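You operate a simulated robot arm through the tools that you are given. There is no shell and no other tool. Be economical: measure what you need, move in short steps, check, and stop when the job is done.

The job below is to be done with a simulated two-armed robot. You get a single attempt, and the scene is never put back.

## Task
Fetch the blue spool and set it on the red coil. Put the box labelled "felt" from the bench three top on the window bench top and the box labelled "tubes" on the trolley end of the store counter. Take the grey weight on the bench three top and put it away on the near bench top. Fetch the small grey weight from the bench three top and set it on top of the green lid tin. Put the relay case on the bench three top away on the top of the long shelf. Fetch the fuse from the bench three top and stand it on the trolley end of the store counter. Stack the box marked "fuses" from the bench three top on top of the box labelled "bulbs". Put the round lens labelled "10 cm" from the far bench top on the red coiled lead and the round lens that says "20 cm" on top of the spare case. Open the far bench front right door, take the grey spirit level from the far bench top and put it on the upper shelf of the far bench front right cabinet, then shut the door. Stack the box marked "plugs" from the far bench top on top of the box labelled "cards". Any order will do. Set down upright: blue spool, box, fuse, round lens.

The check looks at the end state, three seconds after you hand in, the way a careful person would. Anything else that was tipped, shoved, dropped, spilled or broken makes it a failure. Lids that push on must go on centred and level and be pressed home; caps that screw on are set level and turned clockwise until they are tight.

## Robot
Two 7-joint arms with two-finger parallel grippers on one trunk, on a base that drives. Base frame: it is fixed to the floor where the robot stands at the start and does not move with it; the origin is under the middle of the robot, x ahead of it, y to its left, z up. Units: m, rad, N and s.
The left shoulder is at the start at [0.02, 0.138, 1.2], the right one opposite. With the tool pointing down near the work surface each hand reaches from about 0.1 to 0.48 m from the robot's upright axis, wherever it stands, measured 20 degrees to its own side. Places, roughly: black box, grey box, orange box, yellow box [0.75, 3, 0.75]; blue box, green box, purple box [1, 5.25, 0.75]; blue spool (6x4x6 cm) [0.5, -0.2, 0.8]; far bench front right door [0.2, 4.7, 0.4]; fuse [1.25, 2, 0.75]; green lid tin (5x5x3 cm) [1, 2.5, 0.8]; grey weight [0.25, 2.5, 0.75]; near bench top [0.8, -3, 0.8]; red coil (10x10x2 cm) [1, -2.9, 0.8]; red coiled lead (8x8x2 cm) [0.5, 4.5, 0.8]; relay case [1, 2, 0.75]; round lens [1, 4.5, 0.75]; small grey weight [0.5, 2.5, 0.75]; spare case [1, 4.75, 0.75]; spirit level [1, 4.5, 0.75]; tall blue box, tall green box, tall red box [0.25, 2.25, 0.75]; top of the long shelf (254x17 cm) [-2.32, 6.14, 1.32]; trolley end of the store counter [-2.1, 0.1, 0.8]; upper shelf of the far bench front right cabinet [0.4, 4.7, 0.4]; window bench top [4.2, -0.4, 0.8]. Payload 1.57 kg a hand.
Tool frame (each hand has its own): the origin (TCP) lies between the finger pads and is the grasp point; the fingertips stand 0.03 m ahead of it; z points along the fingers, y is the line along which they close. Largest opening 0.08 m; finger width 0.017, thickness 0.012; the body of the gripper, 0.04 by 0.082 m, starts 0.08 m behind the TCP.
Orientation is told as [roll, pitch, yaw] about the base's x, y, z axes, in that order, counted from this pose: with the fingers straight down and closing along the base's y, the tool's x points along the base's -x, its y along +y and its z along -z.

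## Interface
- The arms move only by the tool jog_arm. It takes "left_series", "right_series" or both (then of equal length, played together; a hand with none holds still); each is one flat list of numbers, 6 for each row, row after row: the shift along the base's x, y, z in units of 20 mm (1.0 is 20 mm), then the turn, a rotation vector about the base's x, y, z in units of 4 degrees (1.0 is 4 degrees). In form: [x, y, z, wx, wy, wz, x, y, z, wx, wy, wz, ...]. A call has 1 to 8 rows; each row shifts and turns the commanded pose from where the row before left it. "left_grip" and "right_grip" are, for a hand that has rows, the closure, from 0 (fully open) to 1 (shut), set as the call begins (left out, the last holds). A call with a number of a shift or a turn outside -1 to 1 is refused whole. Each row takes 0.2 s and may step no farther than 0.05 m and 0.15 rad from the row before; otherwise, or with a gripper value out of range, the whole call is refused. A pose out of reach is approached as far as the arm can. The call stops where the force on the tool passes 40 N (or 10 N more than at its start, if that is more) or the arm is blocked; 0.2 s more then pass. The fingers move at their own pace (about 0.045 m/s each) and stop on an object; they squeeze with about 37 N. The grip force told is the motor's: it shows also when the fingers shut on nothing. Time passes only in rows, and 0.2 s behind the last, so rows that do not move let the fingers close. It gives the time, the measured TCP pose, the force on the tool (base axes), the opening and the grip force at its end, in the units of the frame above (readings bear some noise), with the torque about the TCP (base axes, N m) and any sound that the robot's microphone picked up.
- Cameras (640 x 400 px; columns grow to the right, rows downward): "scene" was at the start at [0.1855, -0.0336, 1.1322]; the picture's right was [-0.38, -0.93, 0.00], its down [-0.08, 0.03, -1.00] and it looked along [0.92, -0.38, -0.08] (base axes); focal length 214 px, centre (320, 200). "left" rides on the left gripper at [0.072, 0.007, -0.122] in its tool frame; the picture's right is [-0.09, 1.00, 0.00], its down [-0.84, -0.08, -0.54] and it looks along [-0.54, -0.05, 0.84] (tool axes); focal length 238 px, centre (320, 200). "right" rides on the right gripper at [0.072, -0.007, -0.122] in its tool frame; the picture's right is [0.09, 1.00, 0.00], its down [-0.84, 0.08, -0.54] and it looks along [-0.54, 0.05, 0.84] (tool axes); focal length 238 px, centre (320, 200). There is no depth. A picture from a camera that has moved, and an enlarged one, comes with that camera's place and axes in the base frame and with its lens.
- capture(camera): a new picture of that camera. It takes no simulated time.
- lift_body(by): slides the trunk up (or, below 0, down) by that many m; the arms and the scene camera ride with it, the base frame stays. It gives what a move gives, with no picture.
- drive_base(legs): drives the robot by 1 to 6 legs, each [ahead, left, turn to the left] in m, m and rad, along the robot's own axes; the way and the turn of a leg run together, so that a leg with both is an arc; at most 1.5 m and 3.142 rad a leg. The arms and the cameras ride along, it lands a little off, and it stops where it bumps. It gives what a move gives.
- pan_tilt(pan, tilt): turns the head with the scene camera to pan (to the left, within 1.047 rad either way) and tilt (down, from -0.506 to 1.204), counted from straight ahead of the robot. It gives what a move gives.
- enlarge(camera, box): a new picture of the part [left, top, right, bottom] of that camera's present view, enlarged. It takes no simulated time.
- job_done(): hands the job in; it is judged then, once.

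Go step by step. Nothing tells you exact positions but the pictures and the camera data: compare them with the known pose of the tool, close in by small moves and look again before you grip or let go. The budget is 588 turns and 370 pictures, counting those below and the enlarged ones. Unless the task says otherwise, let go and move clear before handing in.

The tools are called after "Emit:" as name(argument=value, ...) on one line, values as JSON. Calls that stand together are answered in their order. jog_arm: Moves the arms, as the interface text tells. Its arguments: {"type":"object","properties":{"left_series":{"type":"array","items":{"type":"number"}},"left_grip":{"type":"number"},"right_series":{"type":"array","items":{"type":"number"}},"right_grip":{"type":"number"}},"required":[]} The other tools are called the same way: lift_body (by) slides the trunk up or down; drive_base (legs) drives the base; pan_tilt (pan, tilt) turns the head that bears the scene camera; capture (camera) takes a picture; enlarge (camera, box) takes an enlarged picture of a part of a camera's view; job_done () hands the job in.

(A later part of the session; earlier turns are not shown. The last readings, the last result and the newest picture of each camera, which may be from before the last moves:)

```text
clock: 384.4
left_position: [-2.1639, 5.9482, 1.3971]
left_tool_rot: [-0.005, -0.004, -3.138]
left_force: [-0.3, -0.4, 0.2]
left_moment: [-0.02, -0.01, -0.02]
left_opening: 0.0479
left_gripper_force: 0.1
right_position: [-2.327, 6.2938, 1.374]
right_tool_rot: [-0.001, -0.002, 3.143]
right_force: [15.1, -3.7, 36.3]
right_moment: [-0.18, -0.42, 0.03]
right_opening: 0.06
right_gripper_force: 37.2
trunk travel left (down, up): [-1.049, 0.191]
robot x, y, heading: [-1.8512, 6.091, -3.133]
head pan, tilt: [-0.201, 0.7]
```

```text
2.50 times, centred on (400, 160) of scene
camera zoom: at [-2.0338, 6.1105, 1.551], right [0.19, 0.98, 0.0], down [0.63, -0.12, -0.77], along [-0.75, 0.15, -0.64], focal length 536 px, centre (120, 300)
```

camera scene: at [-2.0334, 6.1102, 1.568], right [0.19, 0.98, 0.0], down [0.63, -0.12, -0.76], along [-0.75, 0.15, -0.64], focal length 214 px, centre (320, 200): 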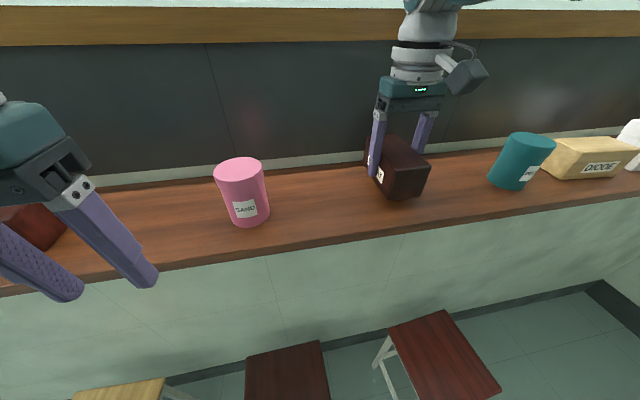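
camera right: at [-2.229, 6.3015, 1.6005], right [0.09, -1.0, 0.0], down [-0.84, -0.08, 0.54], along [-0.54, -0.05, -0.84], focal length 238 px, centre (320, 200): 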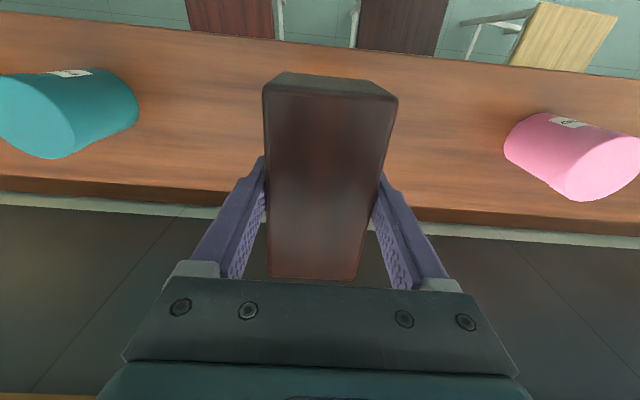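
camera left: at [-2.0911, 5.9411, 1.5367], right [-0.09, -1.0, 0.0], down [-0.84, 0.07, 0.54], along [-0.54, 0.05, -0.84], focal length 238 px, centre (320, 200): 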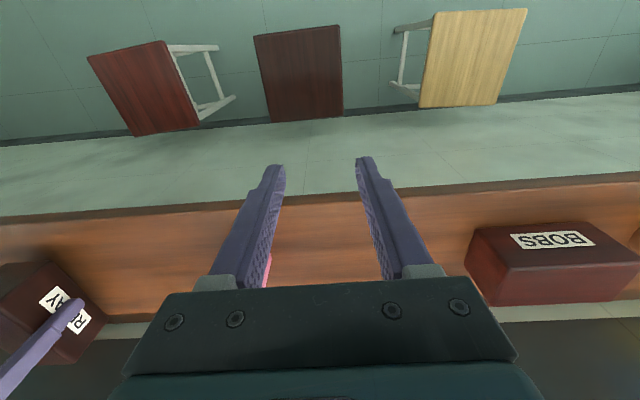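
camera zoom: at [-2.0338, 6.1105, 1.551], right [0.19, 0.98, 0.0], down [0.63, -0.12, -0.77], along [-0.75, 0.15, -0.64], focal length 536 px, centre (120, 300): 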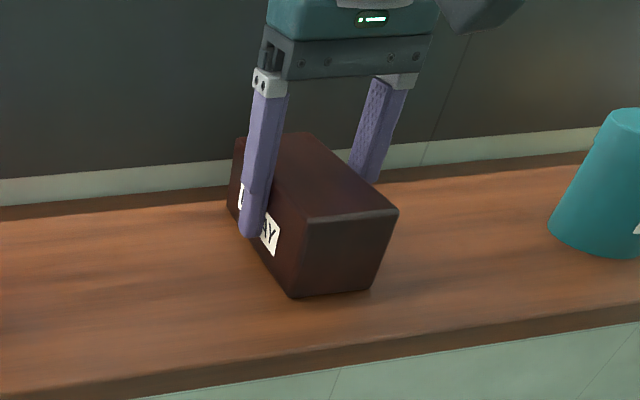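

Contact at 36 N. Release and lift.

Emit:
jog_arm(right_series=[0, 0, 0.1, 0, 0, 0, 0, 0, 0, 0, 0, 0, 0, 0, 0, 0, 0, 0], right_grip=0.05)

Emit:
lift_body(by=0.1)

Emit:
capture(camera="scene")

```text
clock: 385.2
left_position: [-2.1641, 5.9476, 1.3954]
left_tool_rot: [-0.003, -0.003, -3.137]
left_force: [-1.4, 0.3, -0.2]
left_moment: [-0.02, 0.02, 0.03]
left_opening: 0.0481
left_gripper_force: 0.0
right_position: [-2.3261, 6.2929, 1.3726]
right_tool_rot: [0.0, 0.001, -3.141]
right_force: [-0.1, 0.0, 0.4]
right_moment: [0.03, 0.0, -0.01]
right_opening: 0.0758
right_gripper_force: 0.0
trunk travel left (down, up): [-1.049, 0.191]
robot x, y, heading: [-1.8492, 6.0947, -3.134]
head pan, tilt: [-0.201, 0.7]
```

```text
clock: 386.6
left_position: [-2.1624, 5.9473, 1.4971]
left_tool_rot: [-0.002, -0.001, -3.137]
left_force: [1.0, 0.6, 0.3]
left_moment: [-0.01, 0.01, 0.04]
left_opening: 0.0479
left_gripper_force: 0.1
right_position: [-2.3258, 6.2936, 1.4717]
right_tool_rot: [-0.001, 0.002, -3.142]
right_force: [-0.1, 0.1, 0.8]
right_moment: [0.02, 0.03, 0.0]
right_opening: 0.0758
right_gripper_force: 0.1
trunk travel left (down, up): [-1.149, 0.091]
robot x, y, heading: [-1.8526, 6.093, -3.132]
head pan, tilt: [-0.201, 0.7]
```

```text
237 pictures are left
camera scene: at [-2.0335, 6.1102, 1.65], right [0.19, 0.98, 0.0], down [0.63, -0.12, -0.76], along [-0.75, 0.15, -0.64], focal length 214 px, centre (320, 200)
```

scene: 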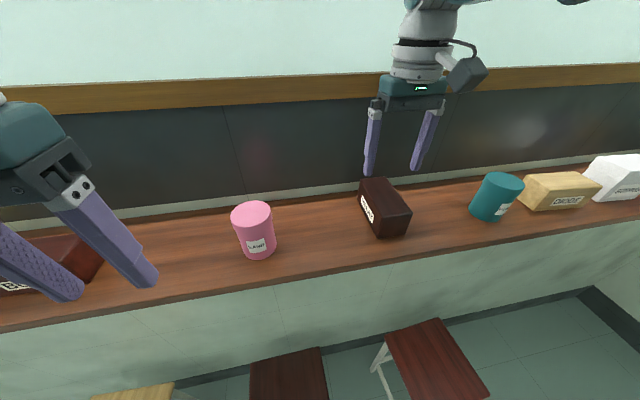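

Relay placed. Next the far bench: back off, turn to face +x and view it.

Emit:
drive_base(legs=[[-1.0, 0, 0], [0, 0, 3.13], [0.3, -1.2, 0]])

Emit:
pan_tilt(pan=0.0, tilt=0.7)

Emit:
capture(camera="scene")

```text
clock: 404.9
left_position: [-0.2709, 5.0344, 1.4954]
left_tool_rot: [-0.005, -0.001, -0.036]
left_force: [0.2, 1.3, 0.7]
left_moment: [0.03, -0.01, 0.02]
left_opening: 0.0478
left_gripper_force: 0.1
right_position: [-0.1224, 4.6812, 1.4716]
right_tool_rot: [0.001, 0.0, -0.041]
right_force: [-0.3, -0.1, 0.2]
right_moment: [0.0, -0.01, 0.02]
right_opening: 0.0762
right_gripper_force: 0.0
trunk travel left (down, up): [-1.149, 0.091]
robot x, y, heading: [-0.586, 4.9012, -0.037]
head pan, tilt: [-0.201, 0.7]
```

```text
clock: 405.6
left_position: [-0.2704, 5.0337, 1.4961]
left_tool_rot: [-0.002, -0.002, -0.037]
left_force: [0.1, -0.2, -0.4]
left_moment: [-0.04, -0.01, 0.0]
left_opening: 0.0479
left_gripper_force: 0.0
right_position: [-0.1224, 4.681, 1.473]
right_tool_rot: [-0.001, 0.001, -0.041]
right_force: [0.1, 0.5, -0.3]
right_moment: [-0.01, 0.01, 0.0]
right_opening: 0.076
right_gripper_force: 0.2
trunk travel left (down, up): [-1.149, 0.091]
robot x, y, heading: [-0.5866, 4.9022, -0.031]
head pan, tilt: [0.0, 0.7]
```

```text
236 pictures are left
camera scene: at [-0.4028, 4.8957, 1.65], right [-0.04, -1.0, 0.0], down [-0.64, 0.02, -0.76], along [0.76, -0.03, -0.64], focal length 214 px, centre (320, 200)
```

scene: 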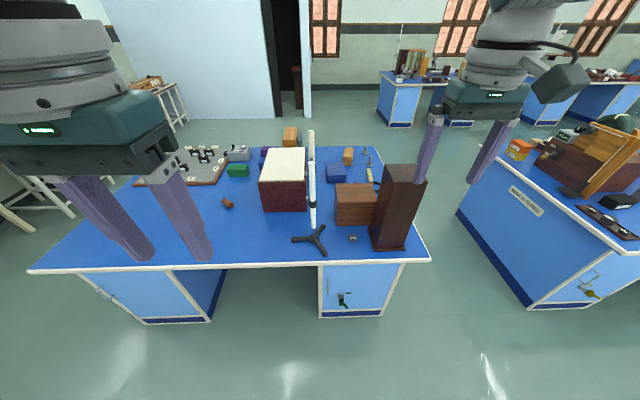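

Emit:
enlarge(camera="scene", box=[200, 110, 440, 260])

Emit:
enlarge(camera="scene", box=[310, 120, 430, 320])

```text
2.67 times, centred on (320, 185) of scene
camera zoom: at [-0.4028, 4.8957, 1.65], right [-0.04, -1.0, 0.0], down [-0.64, 0.02, -0.76], along [0.76, -0.03, -0.64], focal length 572 px, centre (320, 240)
```

zoom: 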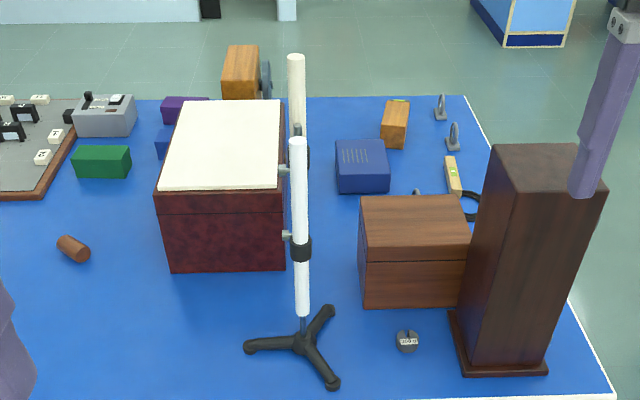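

```text
2.00 times, centred on (370, 220) of scene
camera zoom: at [-0.4028, 4.8957, 1.65], right [-0.04, -1.0, 0.0], down [-0.64, 0.02, -0.76], along [0.76, -0.03, -0.64], focal length 429 px, centre (220, 160)
```

zoom: 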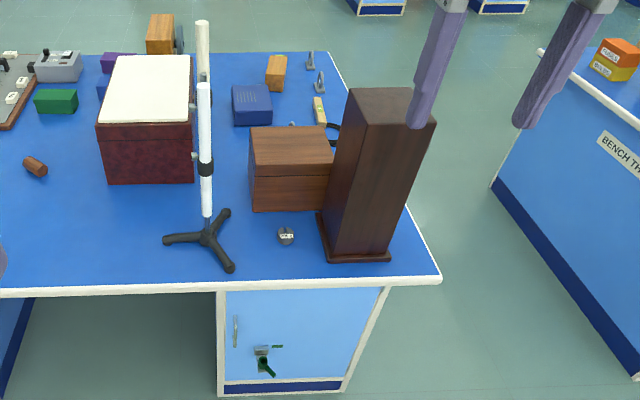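

I can see two lenses around (1.17,4.47) and (0.98,4.47) near the right end of the far bench. I'll enter the gap between bench three and the far bench, facing +y.

Emit:
drive_base(legs=[[0, -1.05, 0.03], [0, 0, 1.571], [0, -1.4, 0]])

Emit:
pan_tilt(pan=0.0, tilt=0.8)

Emit:
capture(camera="scene")

```text
clock: 421.3
left_position: [0.5966, 4.1433, 1.4959]
left_tool_rot: [-0.008, 0.0, 1.57]
left_force: [0.0, 0.1, 0.4]
left_moment: [0.01, 0.02, 0.0]
left_opening: 0.0478
left_gripper_force: 0.0
right_position: [0.9419, 4.3038, 1.472]
right_tool_rot: [0.001, 0.002, 1.564]
right_force: [-0.6, 0.1, 0.5]
right_moment: [0.0, 0.01, -0.01]
right_opening: 0.076
right_gripper_force: 0.1
trunk travel left (down, up): [-1.149, 0.091]
robot x, y, heading: [0.7388, 3.8316, 1.572]
head pan, tilt: [0.0, 0.7]
```

```text
clock: 422.0
left_position: [0.5956, 4.1427, 1.4957]
left_tool_rot: [-0.004, -0.003, 1.569]
left_force: [-0.5, 0.2, 0.7]
left_moment: [-0.01, -0.02, -0.01]
left_opening: 0.0481
left_gripper_force: 0.1
right_position: [0.9441, 4.3045, 1.4727]
right_tool_rot: [0.002, 0.001, 1.564]
right_force: [-0.2, -0.5, -0.1]
right_moment: [-0.01, -0.02, -0.02]
right_opening: 0.0764
right_gripper_force: 0.2
trunk travel left (down, up): [-1.149, 0.091]
robot x, y, heading: [0.7427, 3.829, 1.578]
head pan, tilt: [0.0, 0.799]
```

```text
233 pictures are left
camera scene: at [0.7408, 4.0121, 1.6418], right [1.0, 0.0, 0.0], down [0.0, -0.72, -0.7], along [0.0, 0.7, -0.72], focal length 214 px, centre (320, 200)
```

scene: 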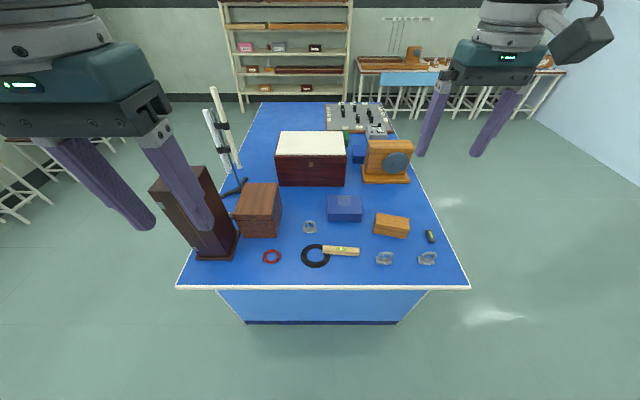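

Excellent view of the far bench from its end. Enlarging for details.

Emit:
enlarge(camera="scene", box=[220, 180, 460, 290])

Emit:
enlarge(camera="scene", box=[320, 90, 440, 190])

```text
2.67 times, centred on (340, 235) of scene
camera zoom: at [0.7408, 4.0121, 1.6418], right [1.0, 0.0, 0.0], down [0.0, -0.72, -0.7], along [0.0, 0.7, -0.72], focal length 572 px, centre (267, 107)
```

zoom: 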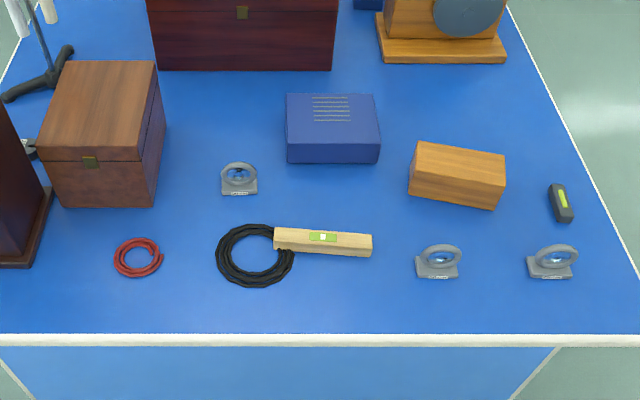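

```text
4.00 times, centred on (380, 140) of scene
camera zoom: at [0.7408, 4.0121, 1.6418], right [1.0, 0.0, 0.0], down [0.0, -0.72, -0.7], along [0.0, 0.7, -0.72], focal length 858 px, centre (80, 440)
```

zoom: 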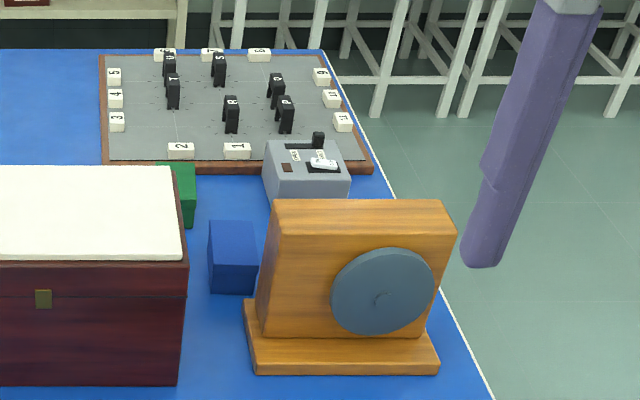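

The grey spirit level is the small dark one at the right edge. I need labels of the three lenses and the case; going lower and closer.

Emit:
drive_base(legs=[[0.05, -0.2, 0]])

Emit:
lift_body(by=-0.35)

Emit:
enlarge(camera="scene", box=[160, 150, 340, 290])

Emit:
enlarge(camera="scene", box=[320, 150, 500, 290])

```text
clock: 423.6
left_position: [0.7979, 4.1932, 1.4961]
left_tool_rot: [-0.006, -0.002, 1.572]
left_force: [0.0, 0.6, 0.1]
left_moment: [0.01, -0.03, -0.02]
left_opening: 0.0478
left_gripper_force: 0.1
right_position: [1.1441, 4.3541, 1.4725]
right_tool_rot: [0.0, 0.002, 1.566]
right_force: [0.7, 0.3, -0.4]
right_moment: [-0.01, -0.02, 0.0]
right_opening: 0.0758
right_gripper_force: 0.1
trunk travel left (down, up): [-1.149, 0.091]
robot x, y, heading: [0.9399, 3.8783, 1.575]
head pan, tilt: [0.0, 0.799]
```

```text
clock: 427.0
left_position: [0.798, 4.1928, 1.1461]
left_tool_rot: [-0.006, -0.001, 1.572]
left_force: [1.2, -0.9, -0.1]
left_moment: [0.0, 0.04, 0.03]
left_opening: 0.0481
left_gripper_force: 0.0
right_position: [1.1434, 4.3532, 1.1214]
right_tool_rot: [0.0, 0.004, 1.566]
right_force: [-0.5, -1.2, 0.7]
right_moment: [0.01, 0.0, 0.0]
right_opening: 0.076
right_gripper_force: 0.1
trunk travel left (down, up): [-0.799, 0.441]
robot x, y, heading: [0.9372, 3.8811, 1.571]
head pan, tilt: [0.0, 0.799]
```

```text
2.86 times, centred on (250, 220) of scene
camera zoom: at [0.9419, 4.0619, 1.2918], right [1.0, 0.0, 0.0], down [0.0, -0.72, -0.7], along [0.0, 0.7, -0.72], focal length 613 px, centre (520, 143)
```

zoom: 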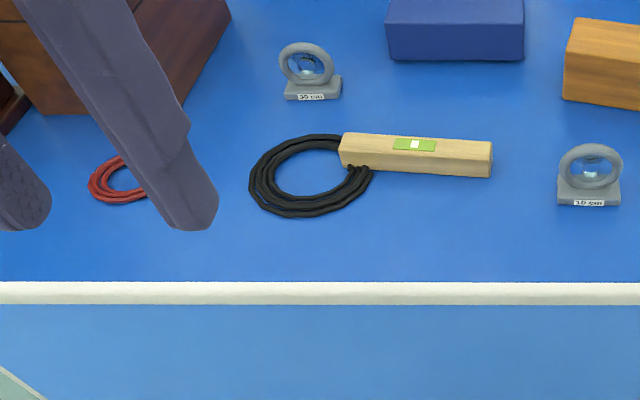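

```text
2.86 times, centred on (410, 220) of scene
camera zoom: at [0.9419, 4.0619, 1.2918], right [1.0, 0.0, 0.0], down [0.0, -0.72, -0.7], along [0.0, 0.7, -0.72], focal length 613 px, centre (63, 143)
```

zoom: 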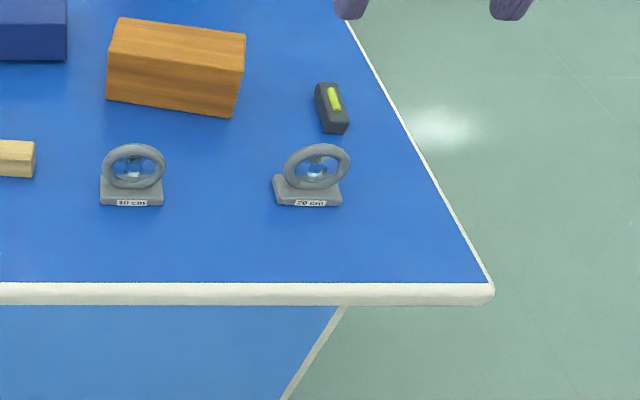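

Emit:
enlarge(camera="scene", box=[225, 155, 285, 195])

Emit:
enlarge(camera="scene", box=[320, 180, 440, 230])

Emit:
enlarge(camera="scene", box=[250, 90, 400, 195])

```text
10.00 times, centred on (255, 175) of scene
camera zoom: at [0.9419, 4.0619, 1.2918], right [1.0, 0.0, 0.0], down [0.0, -0.72, -0.7], along [0.0, 0.7, -0.72], focal length 2145 px, centre (970, 450)
```

zoom: 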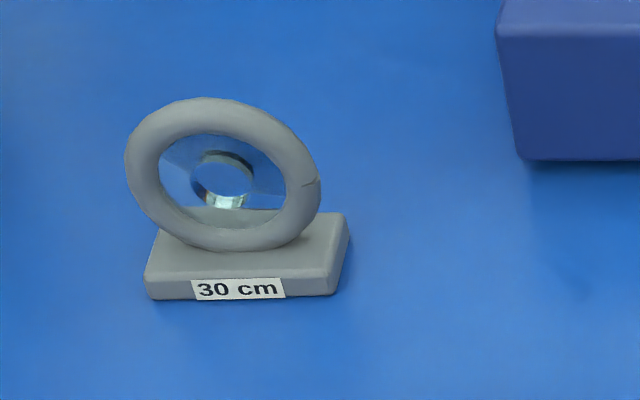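

```text
5.33 times, centred on (380, 205) of scene
camera zoom: at [0.9419, 4.0619, 1.2918], right [1.0, 0.0, 0.0], down [0.0, -0.72, -0.7], along [0.0, 0.7, -0.72], focal length 1144 px, centre (0, 173)
```

zoom: 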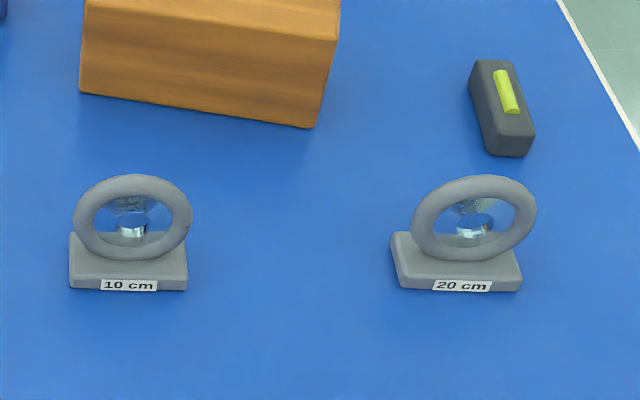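

```text
3.81 times, centred on (325, 142) of scene
camera zoom: at [0.9419, 4.0619, 1.2918], right [1.0, 0.0, 0.0], down [0.0, -0.72, -0.7], along [0.0, 0.7, -0.72], focal length 817 px, centre (301, 419)
```

zoom: 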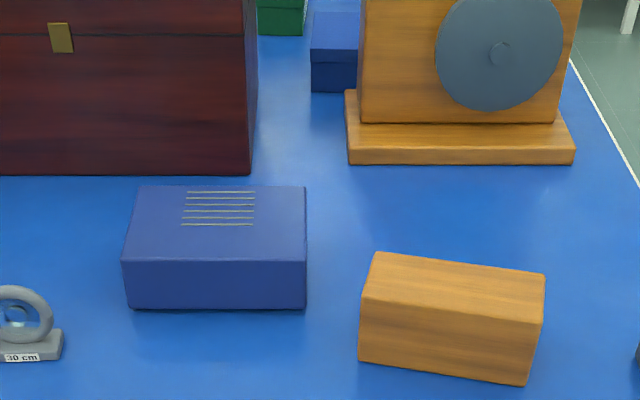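

10 cm and 20 cm lenses are identified (the other is 30 cm). Next, check the wooden box's label from the hand cameras.

Emit:
capture(camera="right")

Emit:
capture(camera="left")

```text
225 pictures are left
camera right: at [1.1505, 4.2826, 1.2443], right [-1.0, -0.09, 0.0], down [-0.07, 0.84, 0.54], along [-0.05, 0.54, -0.84], focal length 238 px, centre (320, 200)
```

right: 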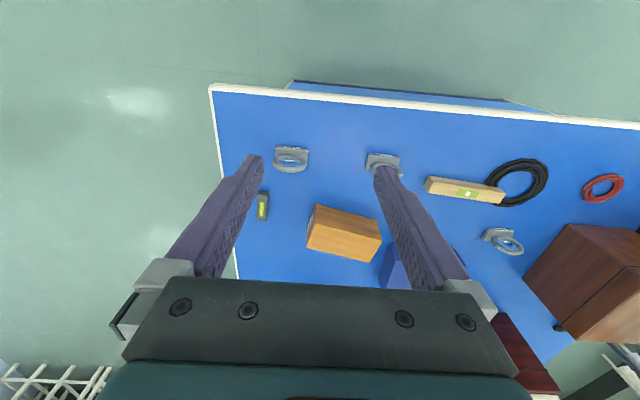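

```text
224 pictures are left
camera left: at [0.7896, 4.121, 1.2688], right [-1.0, 0.09, 0.0], down [0.08, 0.84, 0.54], along [0.05, 0.54, -0.84], focal length 238 px, centre (320, 200)
```

left: 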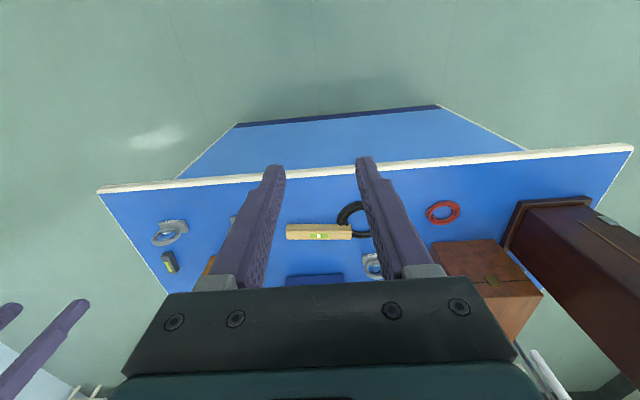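

Neither the wooden box nor the blue box shows a label on these sides. I'll look from the bench's far side.

Emit:
drive_base(legs=[[0, -0.95, 0], [0, 0, 1.571], [0, -0.7, 0]])

Emit:
pan_tilt(pan=0.0, tilt=0.55)

Emit:
capture(camera="scene")

```text
clock: 439.2
left_position: [1.5672, 4.4242, 1.1468]
left_tool_rot: [-0.003, -0.002, -3.132]
left_force: [0.2, 0.2, 0.8]
left_moment: [-0.03, -0.01, -0.03]
left_opening: 0.0479
left_gripper_force: 0.0
right_position: [1.4038, 4.7699, 1.1224]
right_tool_rot: [0.001, 0.001, -3.139]
right_force: [-0.6, 0.7, -0.5]
right_moment: [-0.02, 0.01, 0.01]
right_opening: 0.0761
right_gripper_force: 0.1
trunk travel left (down, up): [-0.799, 0.441]
robot x, y, heading: [1.8841, 4.5731, -3.131]
head pan, tilt: [0.0, 0.799]
```

```text
clock: 440.0
left_position: [1.5674, 4.425, 1.1462]
left_tool_rot: [-0.003, -0.003, -3.133]
left_force: [-1.2, 0.3, -0.5]
left_moment: [-0.01, -0.04, 0.01]
left_opening: 0.0483
left_gripper_force: 0.0
right_position: [1.4047, 4.7702, 1.1228]
right_tool_rot: [0.001, 0.001, -3.138]
right_force: [-0.5, 0.0, -0.6]
right_moment: [-0.01, -0.01, 0.0]
right_opening: 0.0761
right_gripper_force: 0.0
trunk travel left (down, up): [-0.799, 0.441]
robot x, y, heading: [1.8762, 4.5715, -3.13]
head pan, tilt: [0.0, 0.55]
```

```text
223 pictures are left
camera scene: at [1.6897, 4.5708, 1.3131], right [-0.01, 1.0, 0.0], down [0.52, 0.01, -0.85], along [-0.85, -0.01, -0.52], focal length 214 px, centre (320, 200)
```

scene: 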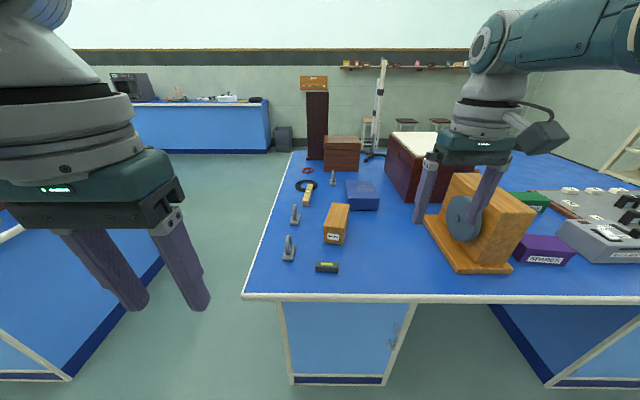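

Emit:
enlarge(camera="scene", box=[280, 170, 400, 280])

Emit:
enlarge(camera="scene", box=[430, 160, 640, 280])

```text
3.64 times, centred on (340, 225) of scene
camera zoom: at [1.6897, 4.5708, 1.3131], right [-0.01, 1.0, 0.0], down [0.52, 0.01, -0.85], along [-0.85, -0.01, -0.52], focal length 780 px, centre (247, 109)
```

zoom: 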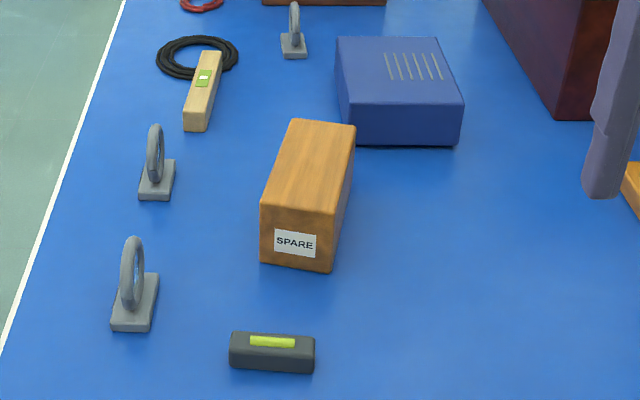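

```text
3.05 times, centred on (535, 220) of scene
camera zoom: at [1.6897, 4.5708, 1.3131], right [-0.01, 1.0, 0.0], down [0.52, 0.01, -0.85], along [-0.85, -0.01, -0.52], focal length 654 px, centre (-335, 139)
```

zoom: 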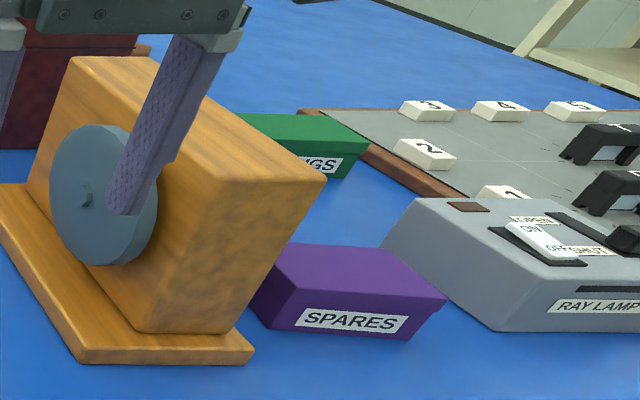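

Wooden box = SPARE; green box = PLUGS, purple = SPARES. Lens 20 cm at ~(1.197,4.467), spare case top ~(1.069,4.62,0.87). Retract the right hand and drive in.

Emit:
jog_arm(right_series=[0.8, 0.3, 0.7, 0, 0, 0, 0.8, 0.3, 0.7, 0, 0, 0, 0.8, 0.3, 0.7, 0, 0, 0, 0.8, 0.3, 0.7, 0, 0, 0, 0.8, 0.2, 0.5, 0, 0, 0, 0.8, 0, 0.5, 0, 0, 0])

Emit:
drive_base(legs=[[0.36, -0.1, -0.012]])

Emit:
pan_tilt(pan=0.1, tilt=0.95)

Emit:
capture(camera="scene")

Emit:
capture(camera="left")

```text
clock: 441.4
left_position: [1.5672, 4.4248, 1.1449]
left_tool_rot: [-0.002, -0.001, -3.132]
left_force: [-0.5, -0.5, 0.3]
left_moment: [0.02, 0.01, 0.01]
left_opening: 0.0481
left_gripper_force: 0.1
right_position: [1.4852, 4.8081, 1.1911]
right_tool_rot: [0.0, 0.004, -3.138]
right_force: [-0.7, -0.2, 1.0]
right_moment: [-0.01, 0.03, -0.02]
right_opening: 0.0758
right_gripper_force: 0.0
right hand out of reach, approached as far as the arm can: row 6
trunk travel left (down, up): [-0.799, 0.441]
robot x, y, heading: [1.8806, 4.573, -3.133]
head pan, tilt: [0.0, 0.55]
```

```text
clock: 443.7
left_position: [1.2225, 4.524, 1.1463]
left_tool_rot: [-0.002, -0.003, -3.137]
left_force: [0.6, -0.3, -0.6]
left_moment: [0.04, 0.01, -0.01]
left_opening: 0.048
left_gripper_force: 0.0
right_position: [1.1419, 4.9073, 1.1906]
right_tool_rot: [0.0, 0.003, 3.141]
right_force: [-1.3, 1.0, -0.9]
right_moment: [-0.01, 0.01, 0.01]
right_opening: 0.076
right_gripper_force: 0.0
trunk travel left (down, up): [-0.799, 0.441]
robot x, y, heading: [1.5346, 4.6685, -3.13]
head pan, tilt: [0.0, 0.55]
```

```text
clock: 444.6
left_position: [1.2226, 4.5229, 1.1466]
left_tool_rot: [-0.004, -0.003, -3.138]
left_force: [0.4, -0.2, -0.2]
left_moment: [-0.02, 0.0, -0.03]
left_opening: 0.0479
left_gripper_force: 0.1
right_position: [1.1416, 4.9087, 1.1915]
right_tool_rot: [-0.001, 0.003, 3.14]
right_force: [0.6, 0.5, 0.3]
right_moment: [-0.02, -0.02, 0.05]
right_opening: 0.0761
right_gripper_force: 0.0
trunk travel left (down, up): [-0.799, 0.441]
robot x, y, heading: [1.5353, 4.668, -3.134]
head pan, tilt: [0.099, 0.949]
```

```text
220 pictures are left
camera scene: at [1.3627, 4.6616, 1.2803], right [-0.11, 0.99, 0.0], down [0.81, 0.09, -0.58], along [-0.58, -0.06, -0.81], focal length 214 px, centre (320, 200)
```

scene: 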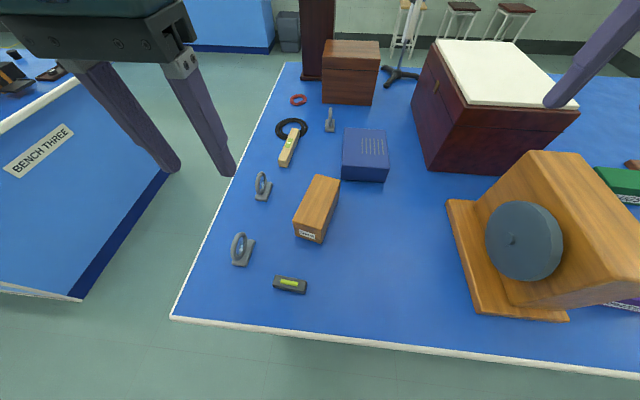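

```text
219 pictures are left
camera left: at [1.2937, 4.5168, 1.2687], right [-0.09, -1.0, 0.0], down [-0.84, 0.07, 0.54], along [-0.54, 0.05, -0.84], focal length 238 px, centre (320, 200)
```

left: 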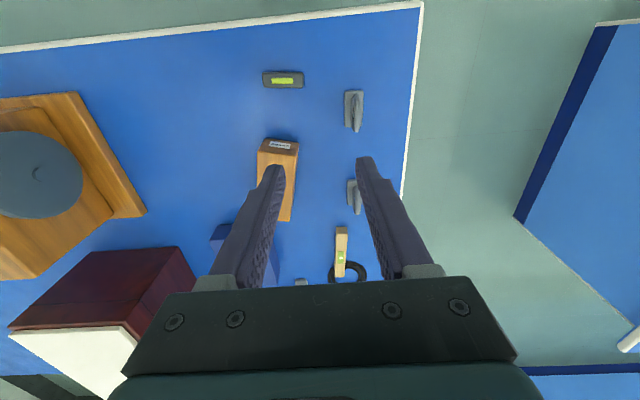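

Emit:
enlarge(camera="left", box=[240, 60, 400, 220])

Emit:
enlarge(camera="scene", box=[210, 150, 360, 310])

```text
2.50 times, centred on (320, 140) of left
camera zoom: at [1.2937, 4.5168, 1.2687], right [-0.09, -1.0, 0.0], down [-0.84, 0.07, 0.54], along [-0.54, 0.05, -0.84], focal length 596 px, centre (320, 350)
```

zoom: 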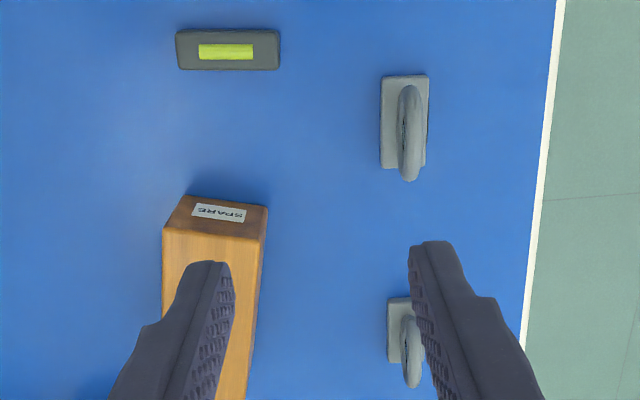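

```text
2.50 times, centred on (285, 230) of scene
camera zoom: at [1.3627, 4.6616, 1.2803], right [-0.11, 0.99, 0.0], down [0.81, 0.09, -0.58], along [-0.58, -0.06, -0.81], focal length 536 px, centre (408, 125)
```

zoom: 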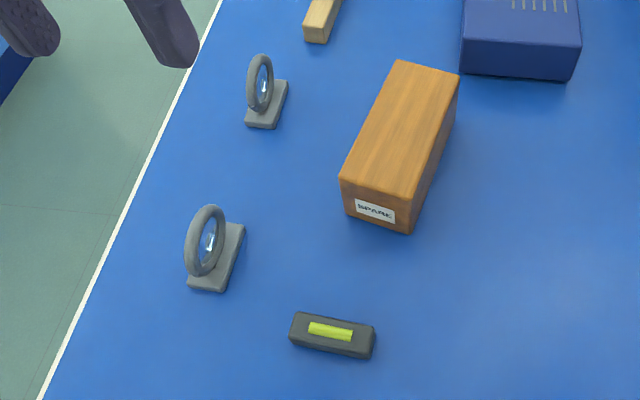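

Lens 20 cm ring plane is nearly along x, centred (1.1945,4.469). Left hand goes over it, turned slightly.

Emit:
jog_arm(left_series=[-0.35, -0.68, -1, 0, 0, -0.3, -0.35, -0.68, -1, 0, 0, -0.3, -0.35, -0.68, -1, 0, 0, -0.3, -0.35, -0.68, -1, 0, 0, 0, 0, 0, -1, 0, 0, 0, 0, 0, -1, 0, 0, 0, 0, 0, -1, 0, 0, 0, 0, 0, -1, 0, 0, 0])

Emit:
capture(camera="left")

Emit:
enlarge(camera="scene", box=[180, 130, 340, 290])

```text
clock: 446.4
left_position: [1.1936, 4.469, 0.9848]
left_tool_rot: [-0.003, -0.002, 3.083]
left_force: [-0.7, 0.4, -0.8]
left_moment: [-0.04, 0.01, -0.01]
left_opening: 0.0482
left_gripper_force: 0.0
right_position: [1.1409, 4.908, 1.1919]
right_tool_rot: [0.001, 0.002, 3.139]
right_force: [0.1, 0.7, 0.1]
right_moment: [-0.03, -0.01, 0.0]
right_opening: 0.0759
right_gripper_force: 0.1
trunk travel left (down, up): [-0.799, 0.441]
robot x, y, heading: [1.5334, 4.6677, -3.131]
head pan, tilt: [0.099, 0.949]
```

```text
216 pictures are left
camera left: at [1.2653, 4.4577, 1.1084], right [-0.15, -0.99, 0.0], down [-0.83, 0.12, 0.54], along [-0.54, 0.09, -0.84], focal length 238 px, centre (320, 200)
```

left: 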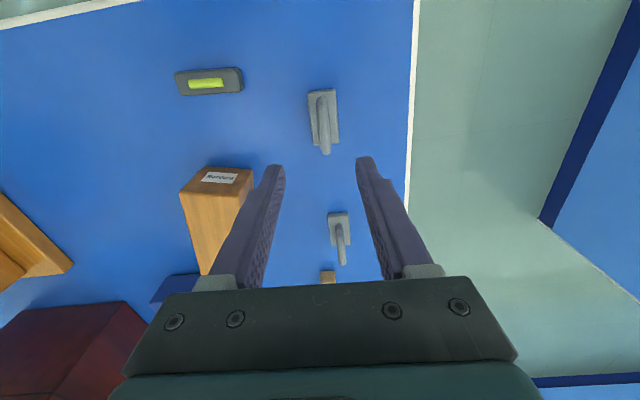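

```text
2.50 times, centred on (260, 210) of scene
camera zoom: at [1.3628, 4.6616, 1.2802], right [-0.11, 0.99, 0.0], down [0.81, 0.09, -0.58], along [-0.58, -0.06, -0.81], focal length 536 px, centre (470, 175)
```

zoom: 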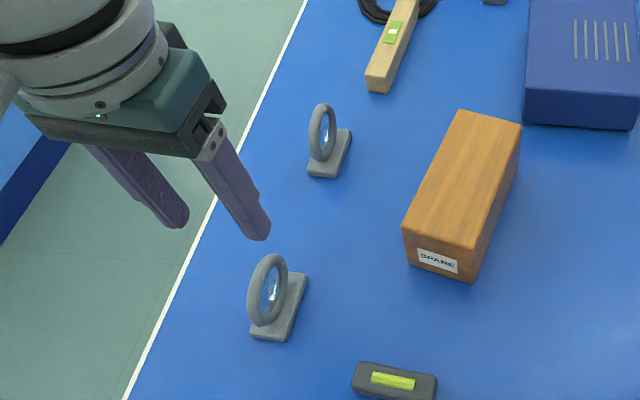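

Emit:
jog_arm(left_series=[-0.05, -0.08, -1, 0, 0, 0, 0, 0, -1, 0, 0, 0, 0, 0, -1, 0, 0, 0, 0, 0, -1, 0, 0, 0, 0, 0, -1, 0, 0, 0, 0, 0, -1, 0, 0, 0, 0, 0, -0.5, 0, 0, 0])

Emit:
capture(camera="left")

Emit:
enlarge(camera="scene", box=[180, 150, 340, 290])

```text
clock: 448.0
left_position: [1.2033, 4.4669, 0.8747]
left_tool_rot: [-0.004, 0.0, 3.083]
left_force: [-0.5, 1.2, 1.2]
left_moment: [0.02, -0.02, -0.01]
left_opening: 0.0481
left_gripper_force: 0.1
left hand out of reach, approached as far as the arm can: row 6, 7
right_position: [1.1416, 4.9088, 1.1921]
right_tool_rot: [-0.001, 0.004, 3.14]
right_force: [1.2, -0.1, -0.5]
right_moment: [-0.01, -0.01, 0.01]
right_opening: 0.0758
right_gripper_force: 0.1
trunk travel left (down, up): [-0.799, 0.441]
robot x, y, heading: [1.5354, 4.6668, -3.132]
head pan, tilt: [0.099, 0.949]
```

```text
214 pictures are left
camera left: at [1.2741, 4.4552, 0.9963], right [-0.15, -0.99, 0.0], down [-0.83, 0.12, 0.54], along [-0.54, 0.09, -0.84], focal length 238 px, centre (320, 200)
```

left: 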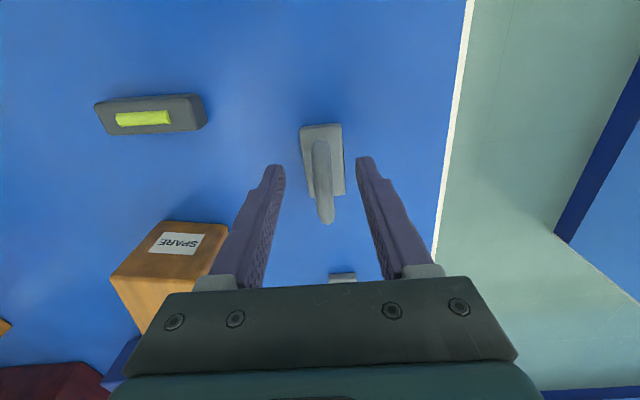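

```text
2.86 times, centred on (260, 220) of scene
camera zoom: at [1.3628, 4.6616, 1.2802], right [-0.11, 0.99, 0.0], down [0.81, 0.09, -0.58], along [-0.58, -0.06, -0.81], focal length 613 px, centre (491, 143)
```

zoom: 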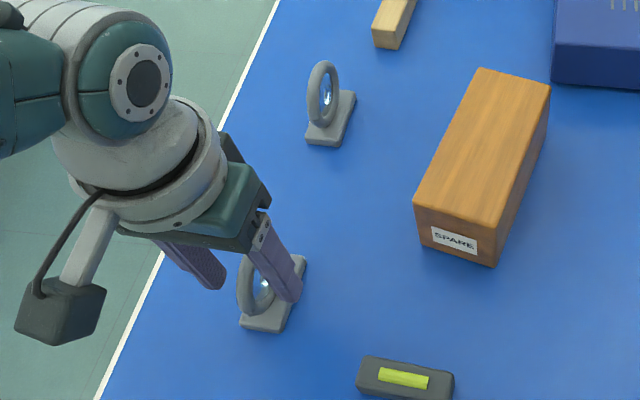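

Emit:
jog_arm(left_series=[0, 0, 1, 0, 0, 0, 0, 0, 0.5, 0, 0, 0])

Emit:
lift_body(by=-0.06)

Emit:
capture(camera="left")

```text
clock: 448.6
left_position: [1.2021, 4.4664, 0.905]
left_tool_rot: [-0.004, 0.001, 3.082]
left_force: [-0.3, 0.3, 0.6]
left_moment: [-0.03, 0.03, -0.03]
left_opening: 0.0478
left_gripper_force: 0.0
right_position: [1.1418, 4.9074, 1.1904]
right_tool_rot: [-0.001, 0.004, 3.139]
right_force: [-0.1, -0.7, -0.2]
right_moment: [0.02, -0.02, -0.01]
right_opening: 0.0758
right_gripper_force: 0.1
trunk travel left (down, up): [-0.799, 0.441]
robot x, y, heading: [1.5341, 4.6672, -3.137]
head pan, tilt: [0.099, 0.949]
```

```text
clock: 449.6
left_position: [1.2028, 4.466, 0.8421]
left_tool_rot: [-0.006, -0.002, 3.082]
left_force: [0.7, 0.4, 0.1]
left_moment: [0.04, 0.0, 0.01]
left_opening: 0.0477
left_gripper_force: 0.1
right_position: [1.1424, 4.9083, 1.1319]
right_tool_rot: [0.001, 0.003, 3.14]
right_force: [0.3, 0.6, -0.5]
right_moment: [-0.01, -0.03, 0.0]
right_opening: 0.076
right_gripper_force: 0.0
trunk travel left (down, up): [-0.739, 0.501]
robot x, y, heading: [1.5354, 4.6694, -3.139]
head pan, tilt: [0.099, 0.949]
```

```text
212 pictures are left
camera left: at [1.2732, 4.4557, 0.9662], right [-0.15, -0.99, 0.0], down [-0.83, 0.12, 0.54], along [-0.54, 0.09, -0.84], focal length 238 px, centre (320, 200)
```

left: 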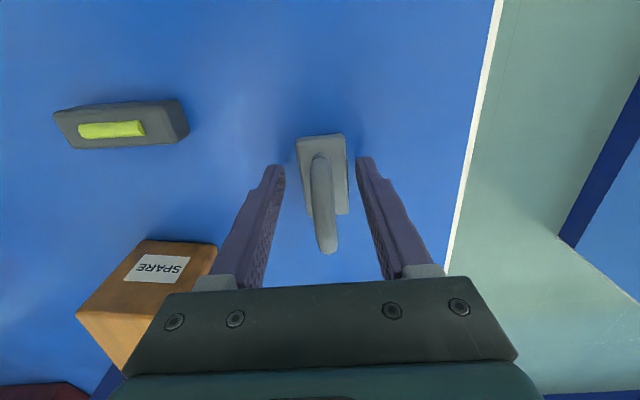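

Emit:
jog_arm(left_series=[-0.5, -0.12, 0.4, 0, 0, 0, 0, 0, 0, 0, 0, 0])

Emit:
capture(camera="left")

```text
clock: 450.2
left_position: [1.1913, 4.4621, 0.8515]
left_tool_rot: [-0.003, -0.001, 3.081]
left_force: [0.7, -0.5, 0.2]
left_moment: [-0.03, -0.01, 0.0]
left_opening: 0.048
left_gripper_force: 0.1
right_position: [1.1418, 4.9074, 1.1304]
right_tool_rot: [0.001, 0.004, 3.139]
right_force: [-0.6, -0.5, 0.4]
right_moment: [0.01, -0.01, -0.02]
right_opening: 0.076
right_gripper_force: 0.1
trunk travel left (down, up): [-0.739, 0.501]
robot x, y, heading: [1.5359, 4.6691, -3.135]
head pan, tilt: [0.099, 0.949]
```

```text
211 pictures are left
camera left: at [1.2633, 4.4521, 0.9743], right [-0.15, -0.99, 0.0], down [-0.83, 0.12, 0.54], along [-0.54, 0.09, -0.84], focal length 238 px, centre (320, 200)
```

left: 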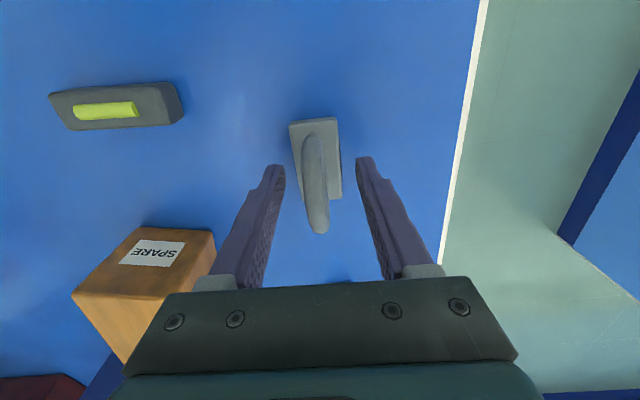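

Emit:
jog_arm(left_series=[0, 0.1, 0, 0, 0, -0.3, 0, 0, 0, 0, 0, 0, 0, 0, 0, 0, 0, 0, 0, 0, 0, 0, 0, 0, 0, 0, 0, 0, 0, 0, 0, 0, 0, 0, 0, 0], left_grip=1)

Emit:
capture(camera="left")

```text
clock: 451.6
left_position: [1.1929, 4.4651, 0.8511]
left_tool_rot: [-0.004, -0.002, 3.063]
left_force: [0.0, -0.8, 1.2]
left_moment: [-0.05, 0.04, -0.01]
left_opening: 0.0115
left_gripper_force: 28.3
right_position: [1.1404, 4.9067, 1.1307]
right_tool_rot: [0.001, 0.001, 3.14]
right_force: [-1.3, 0.5, -0.5]
right_moment: [0.03, 0.04, 0.0]
right_opening: 0.0759
right_gripper_force: 0.1
trunk travel left (down, up): [-0.739, 0.501]
robot x, y, heading: [1.5346, 4.6696, -3.137]
head pan, tilt: [0.099, 0.949]
```

```text
210 pictures are left
camera left: at [1.2631, 4.4528, 0.9743], right [-0.17, -0.99, 0.0], down [-0.83, 0.14, 0.54], along [-0.54, 0.1, -0.84], focal length 238 px, centre (320, 200)
```

left: 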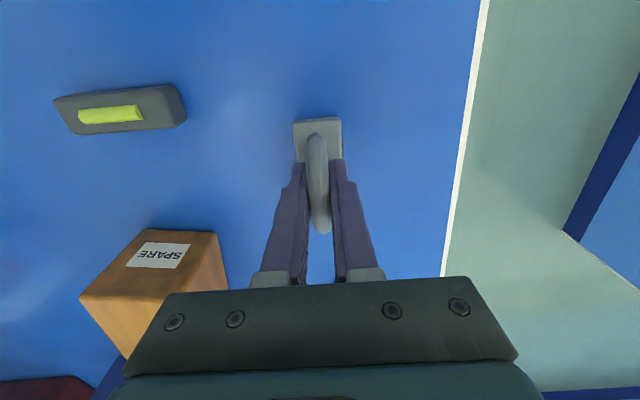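

Lens gripped (11.5 mm). Lift and re-measure the spare case top.

Emit:
lift_body(by=0.14)

Emit:
enlarge(camera="left", box=[120, 120, 360, 280])

Emit:
enlarge(camera="scene", box=[240, 140, 400, 280])

```text
clock: 453.2
left_position: [1.1928, 4.4664, 0.991]
left_tool_rot: [-0.002, -0.003, 3.06]
left_force: [0.1, -0.3, -1.1]
left_moment: [-0.03, 0.01, 0.0]
left_opening: 0.0115
left_gripper_force: 29.0
right_position: [1.1418, 4.9068, 1.2711]
right_tool_rot: [-0.001, 0.003, 3.14]
right_force: [0.0, -0.1, 0.0]
right_moment: [0.01, 0.03, -0.04]
right_opening: 0.0763
right_gripper_force: 0.0
trunk travel left (down, up): [-0.879, 0.361]
robot x, y, heading: [1.5373, 4.672, -3.129]
head pan, tilt: [0.099, 0.949]
```

```text
2.50 times, centred on (240, 200) of left
camera zoom: at [1.2632, 4.453, 1.1142], right [-0.17, -0.99, 0.0], down [-0.83, 0.14, 0.54], along [-0.53, 0.1, -0.84], focal length 596 px, centre (520, 200)
```

zoom: 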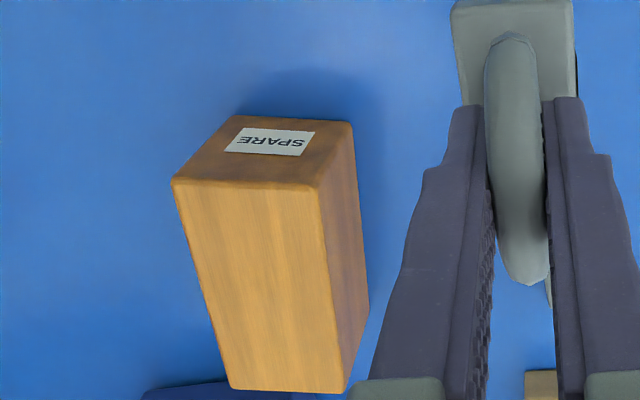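

```text
2.86 times, centred on (320, 210) of scene
camera zoom: at [1.3628, 4.6616, 1.3602], right [-0.11, 0.99, 0.0], down [0.81, 0.09, -0.58], along [-0.58, -0.06, -0.81], focal length 613 px, centre (320, 171)
```

zoom: 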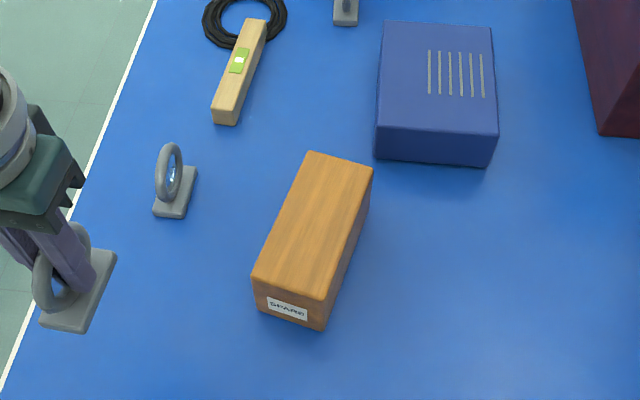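

Spare case top centre (1.0715,4.628,0.874), turned -12.8°. Drive slightly forward and bring the lens over.

Emit:
drive_base(legs=[[0.06, 0, 0]])

Emit:
jog_arm(left_series=[-0.38, 1, 0, 0, 0, -0.25, -0.38, 1, 0, 0, 0, -0.25, -0.38, 1, 0, 0, 0, -0.25, -0.38, 1, 0, 0, 0, -0.25, -0.38, 1, 0, 0, 0, -0.25, -0.38, 1, 0, 0, 0, -0.25, -0.38, 1, 0, 0, 0, -0.25, -0.38, 1, 0, 0, 0, -0.25])

Emit:
capture(camera="left")

Emit:
enlarge(camera="scene", box=[240, 140, 400, 280])

```text
clock: 454.2
left_position: [1.1338, 4.465, 0.9908]
left_tool_rot: [-0.005, -0.002, 3.06]
left_force: [0.5, 0.0, -1.1]
left_moment: [0.0, -0.01, -0.01]
left_opening: 0.0116
left_gripper_force: 29.1
right_position: [1.0831, 4.907, 1.2703]
right_tool_rot: [0.0, 0.005, 3.14]
right_force: [0.4, -0.1, 0.3]
right_moment: [-0.04, 0.0, -0.04]
right_opening: 0.0758
right_gripper_force: 0.1
trunk travel left (down, up): [-0.879, 0.361]
robot x, y, heading: [1.4733, 4.6686, -3.136]
head pan, tilt: [0.099, 0.949]
```

```text
clock: 456.0
left_position: [1.1125, 4.6085, 1.0193]
left_tool_rot: [-0.001, -0.001, 2.928]
left_force: [0.2, -0.9, -1.2]
left_moment: [0.0, 0.03, 0.0]
left_opening: 0.0115
left_gripper_force: 27.9
left hand out of reach, approached as far as the arm can: row 4, 5, 6, 7, 8
right_position: [1.0828, 4.908, 1.2716]
right_tool_rot: [0.0, 0.004, 3.14]
right_force: [0.7, -0.3, 0.7]
right_moment: [0.01, -0.02, 0.02]
right_opening: 0.0761
right_gripper_force: 0.0
trunk travel left (down, up): [-0.879, 0.361]
robot x, y, heading: [1.4733, 4.6728, -3.139]
head pan, tilt: [0.099, 0.949]
```

```text
207 pictures are left
camera left: at [1.1811, 4.5871, 1.1423], right [-0.3, -0.95, 0.0], down [-0.8, 0.25, 0.54], along [-0.52, 0.16, -0.84], focal length 238 px, centre (320, 200)
```

left: 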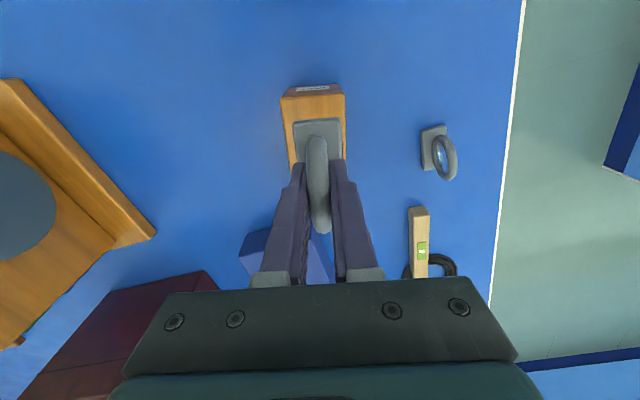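

```text
2.86 times, centred on (320, 210) of scene
camera zoom: at [1.3032, 4.6627, 1.3603], right [-0.08, 1.0, 0.0], down [0.81, 0.07, -0.58], along [-0.58, -0.05, -0.81], focal length 613 px, centre (320, 171)
```

zoom: 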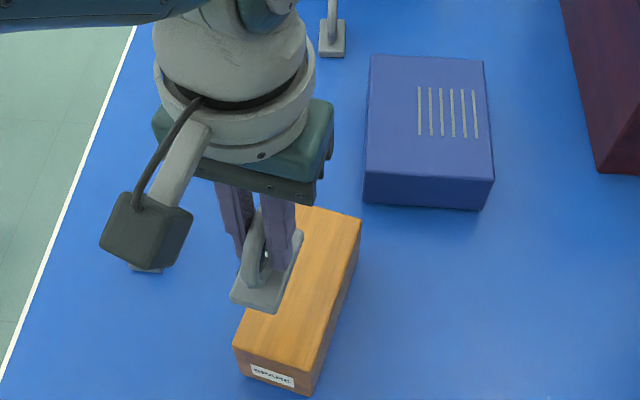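

Emit:
drive_base(legs=[[0.05, -0.09, 0]])

Emit:
jog_arm(left_series=[0.2, -0.5, 0, 0, 0, 0, 0.2, -0.5, 0, 0, 0, 0, 0, -0.5, 0, 0, 0, 0])

```text
clock: 457.2
left_position: [1.0623, 4.6984, 1.0188]
left_tool_rot: [-0.001, 0.0, 2.926]
left_force: [-0.4, -0.3, -1.2]
left_moment: [0.04, 0.01, 0.01]
left_opening: 0.0114
left_gripper_force: 28.6
right_position: [1.0307, 4.9971, 1.2715]
right_tool_rot: [0.0, 0.004, 3.142]
right_force: [0.0, 0.4, -0.1]
right_moment: [-0.01, 0.01, -0.01]
right_opening: 0.0762
right_gripper_force: 0.0
trunk travel left (down, up): [-0.879, 0.361]
robot x, y, heading: [1.4241, 4.7578, -3.133]
head pan, tilt: [0.099, 0.949]
```

```text
clock: 458.0
left_position: [1.0596, 4.6741, 1.0121]
left_tool_rot: [0.0, 0.0, 2.928]
left_force: [0.4, -0.7, -0.2]
left_moment: [-0.02, -0.03, 0.0]
left_opening: 0.0114
left_gripper_force: 29.0
left hand out of reach, approached as far as the arm can: row 1, 2
right_position: [1.0319, 4.9961, 1.271]
right_tool_rot: [-0.001, 0.004, 3.143]
right_force: [-0.2, -0.3, 0.9]
right_moment: [0.0, 0.02, 0.0]
right_opening: 0.0761
right_gripper_force: 0.0
trunk travel left (down, up): [-0.879, 0.361]
robot x, y, heading: [1.422, 4.7602, -3.131]
head pan, tilt: [0.099, 0.949]
```

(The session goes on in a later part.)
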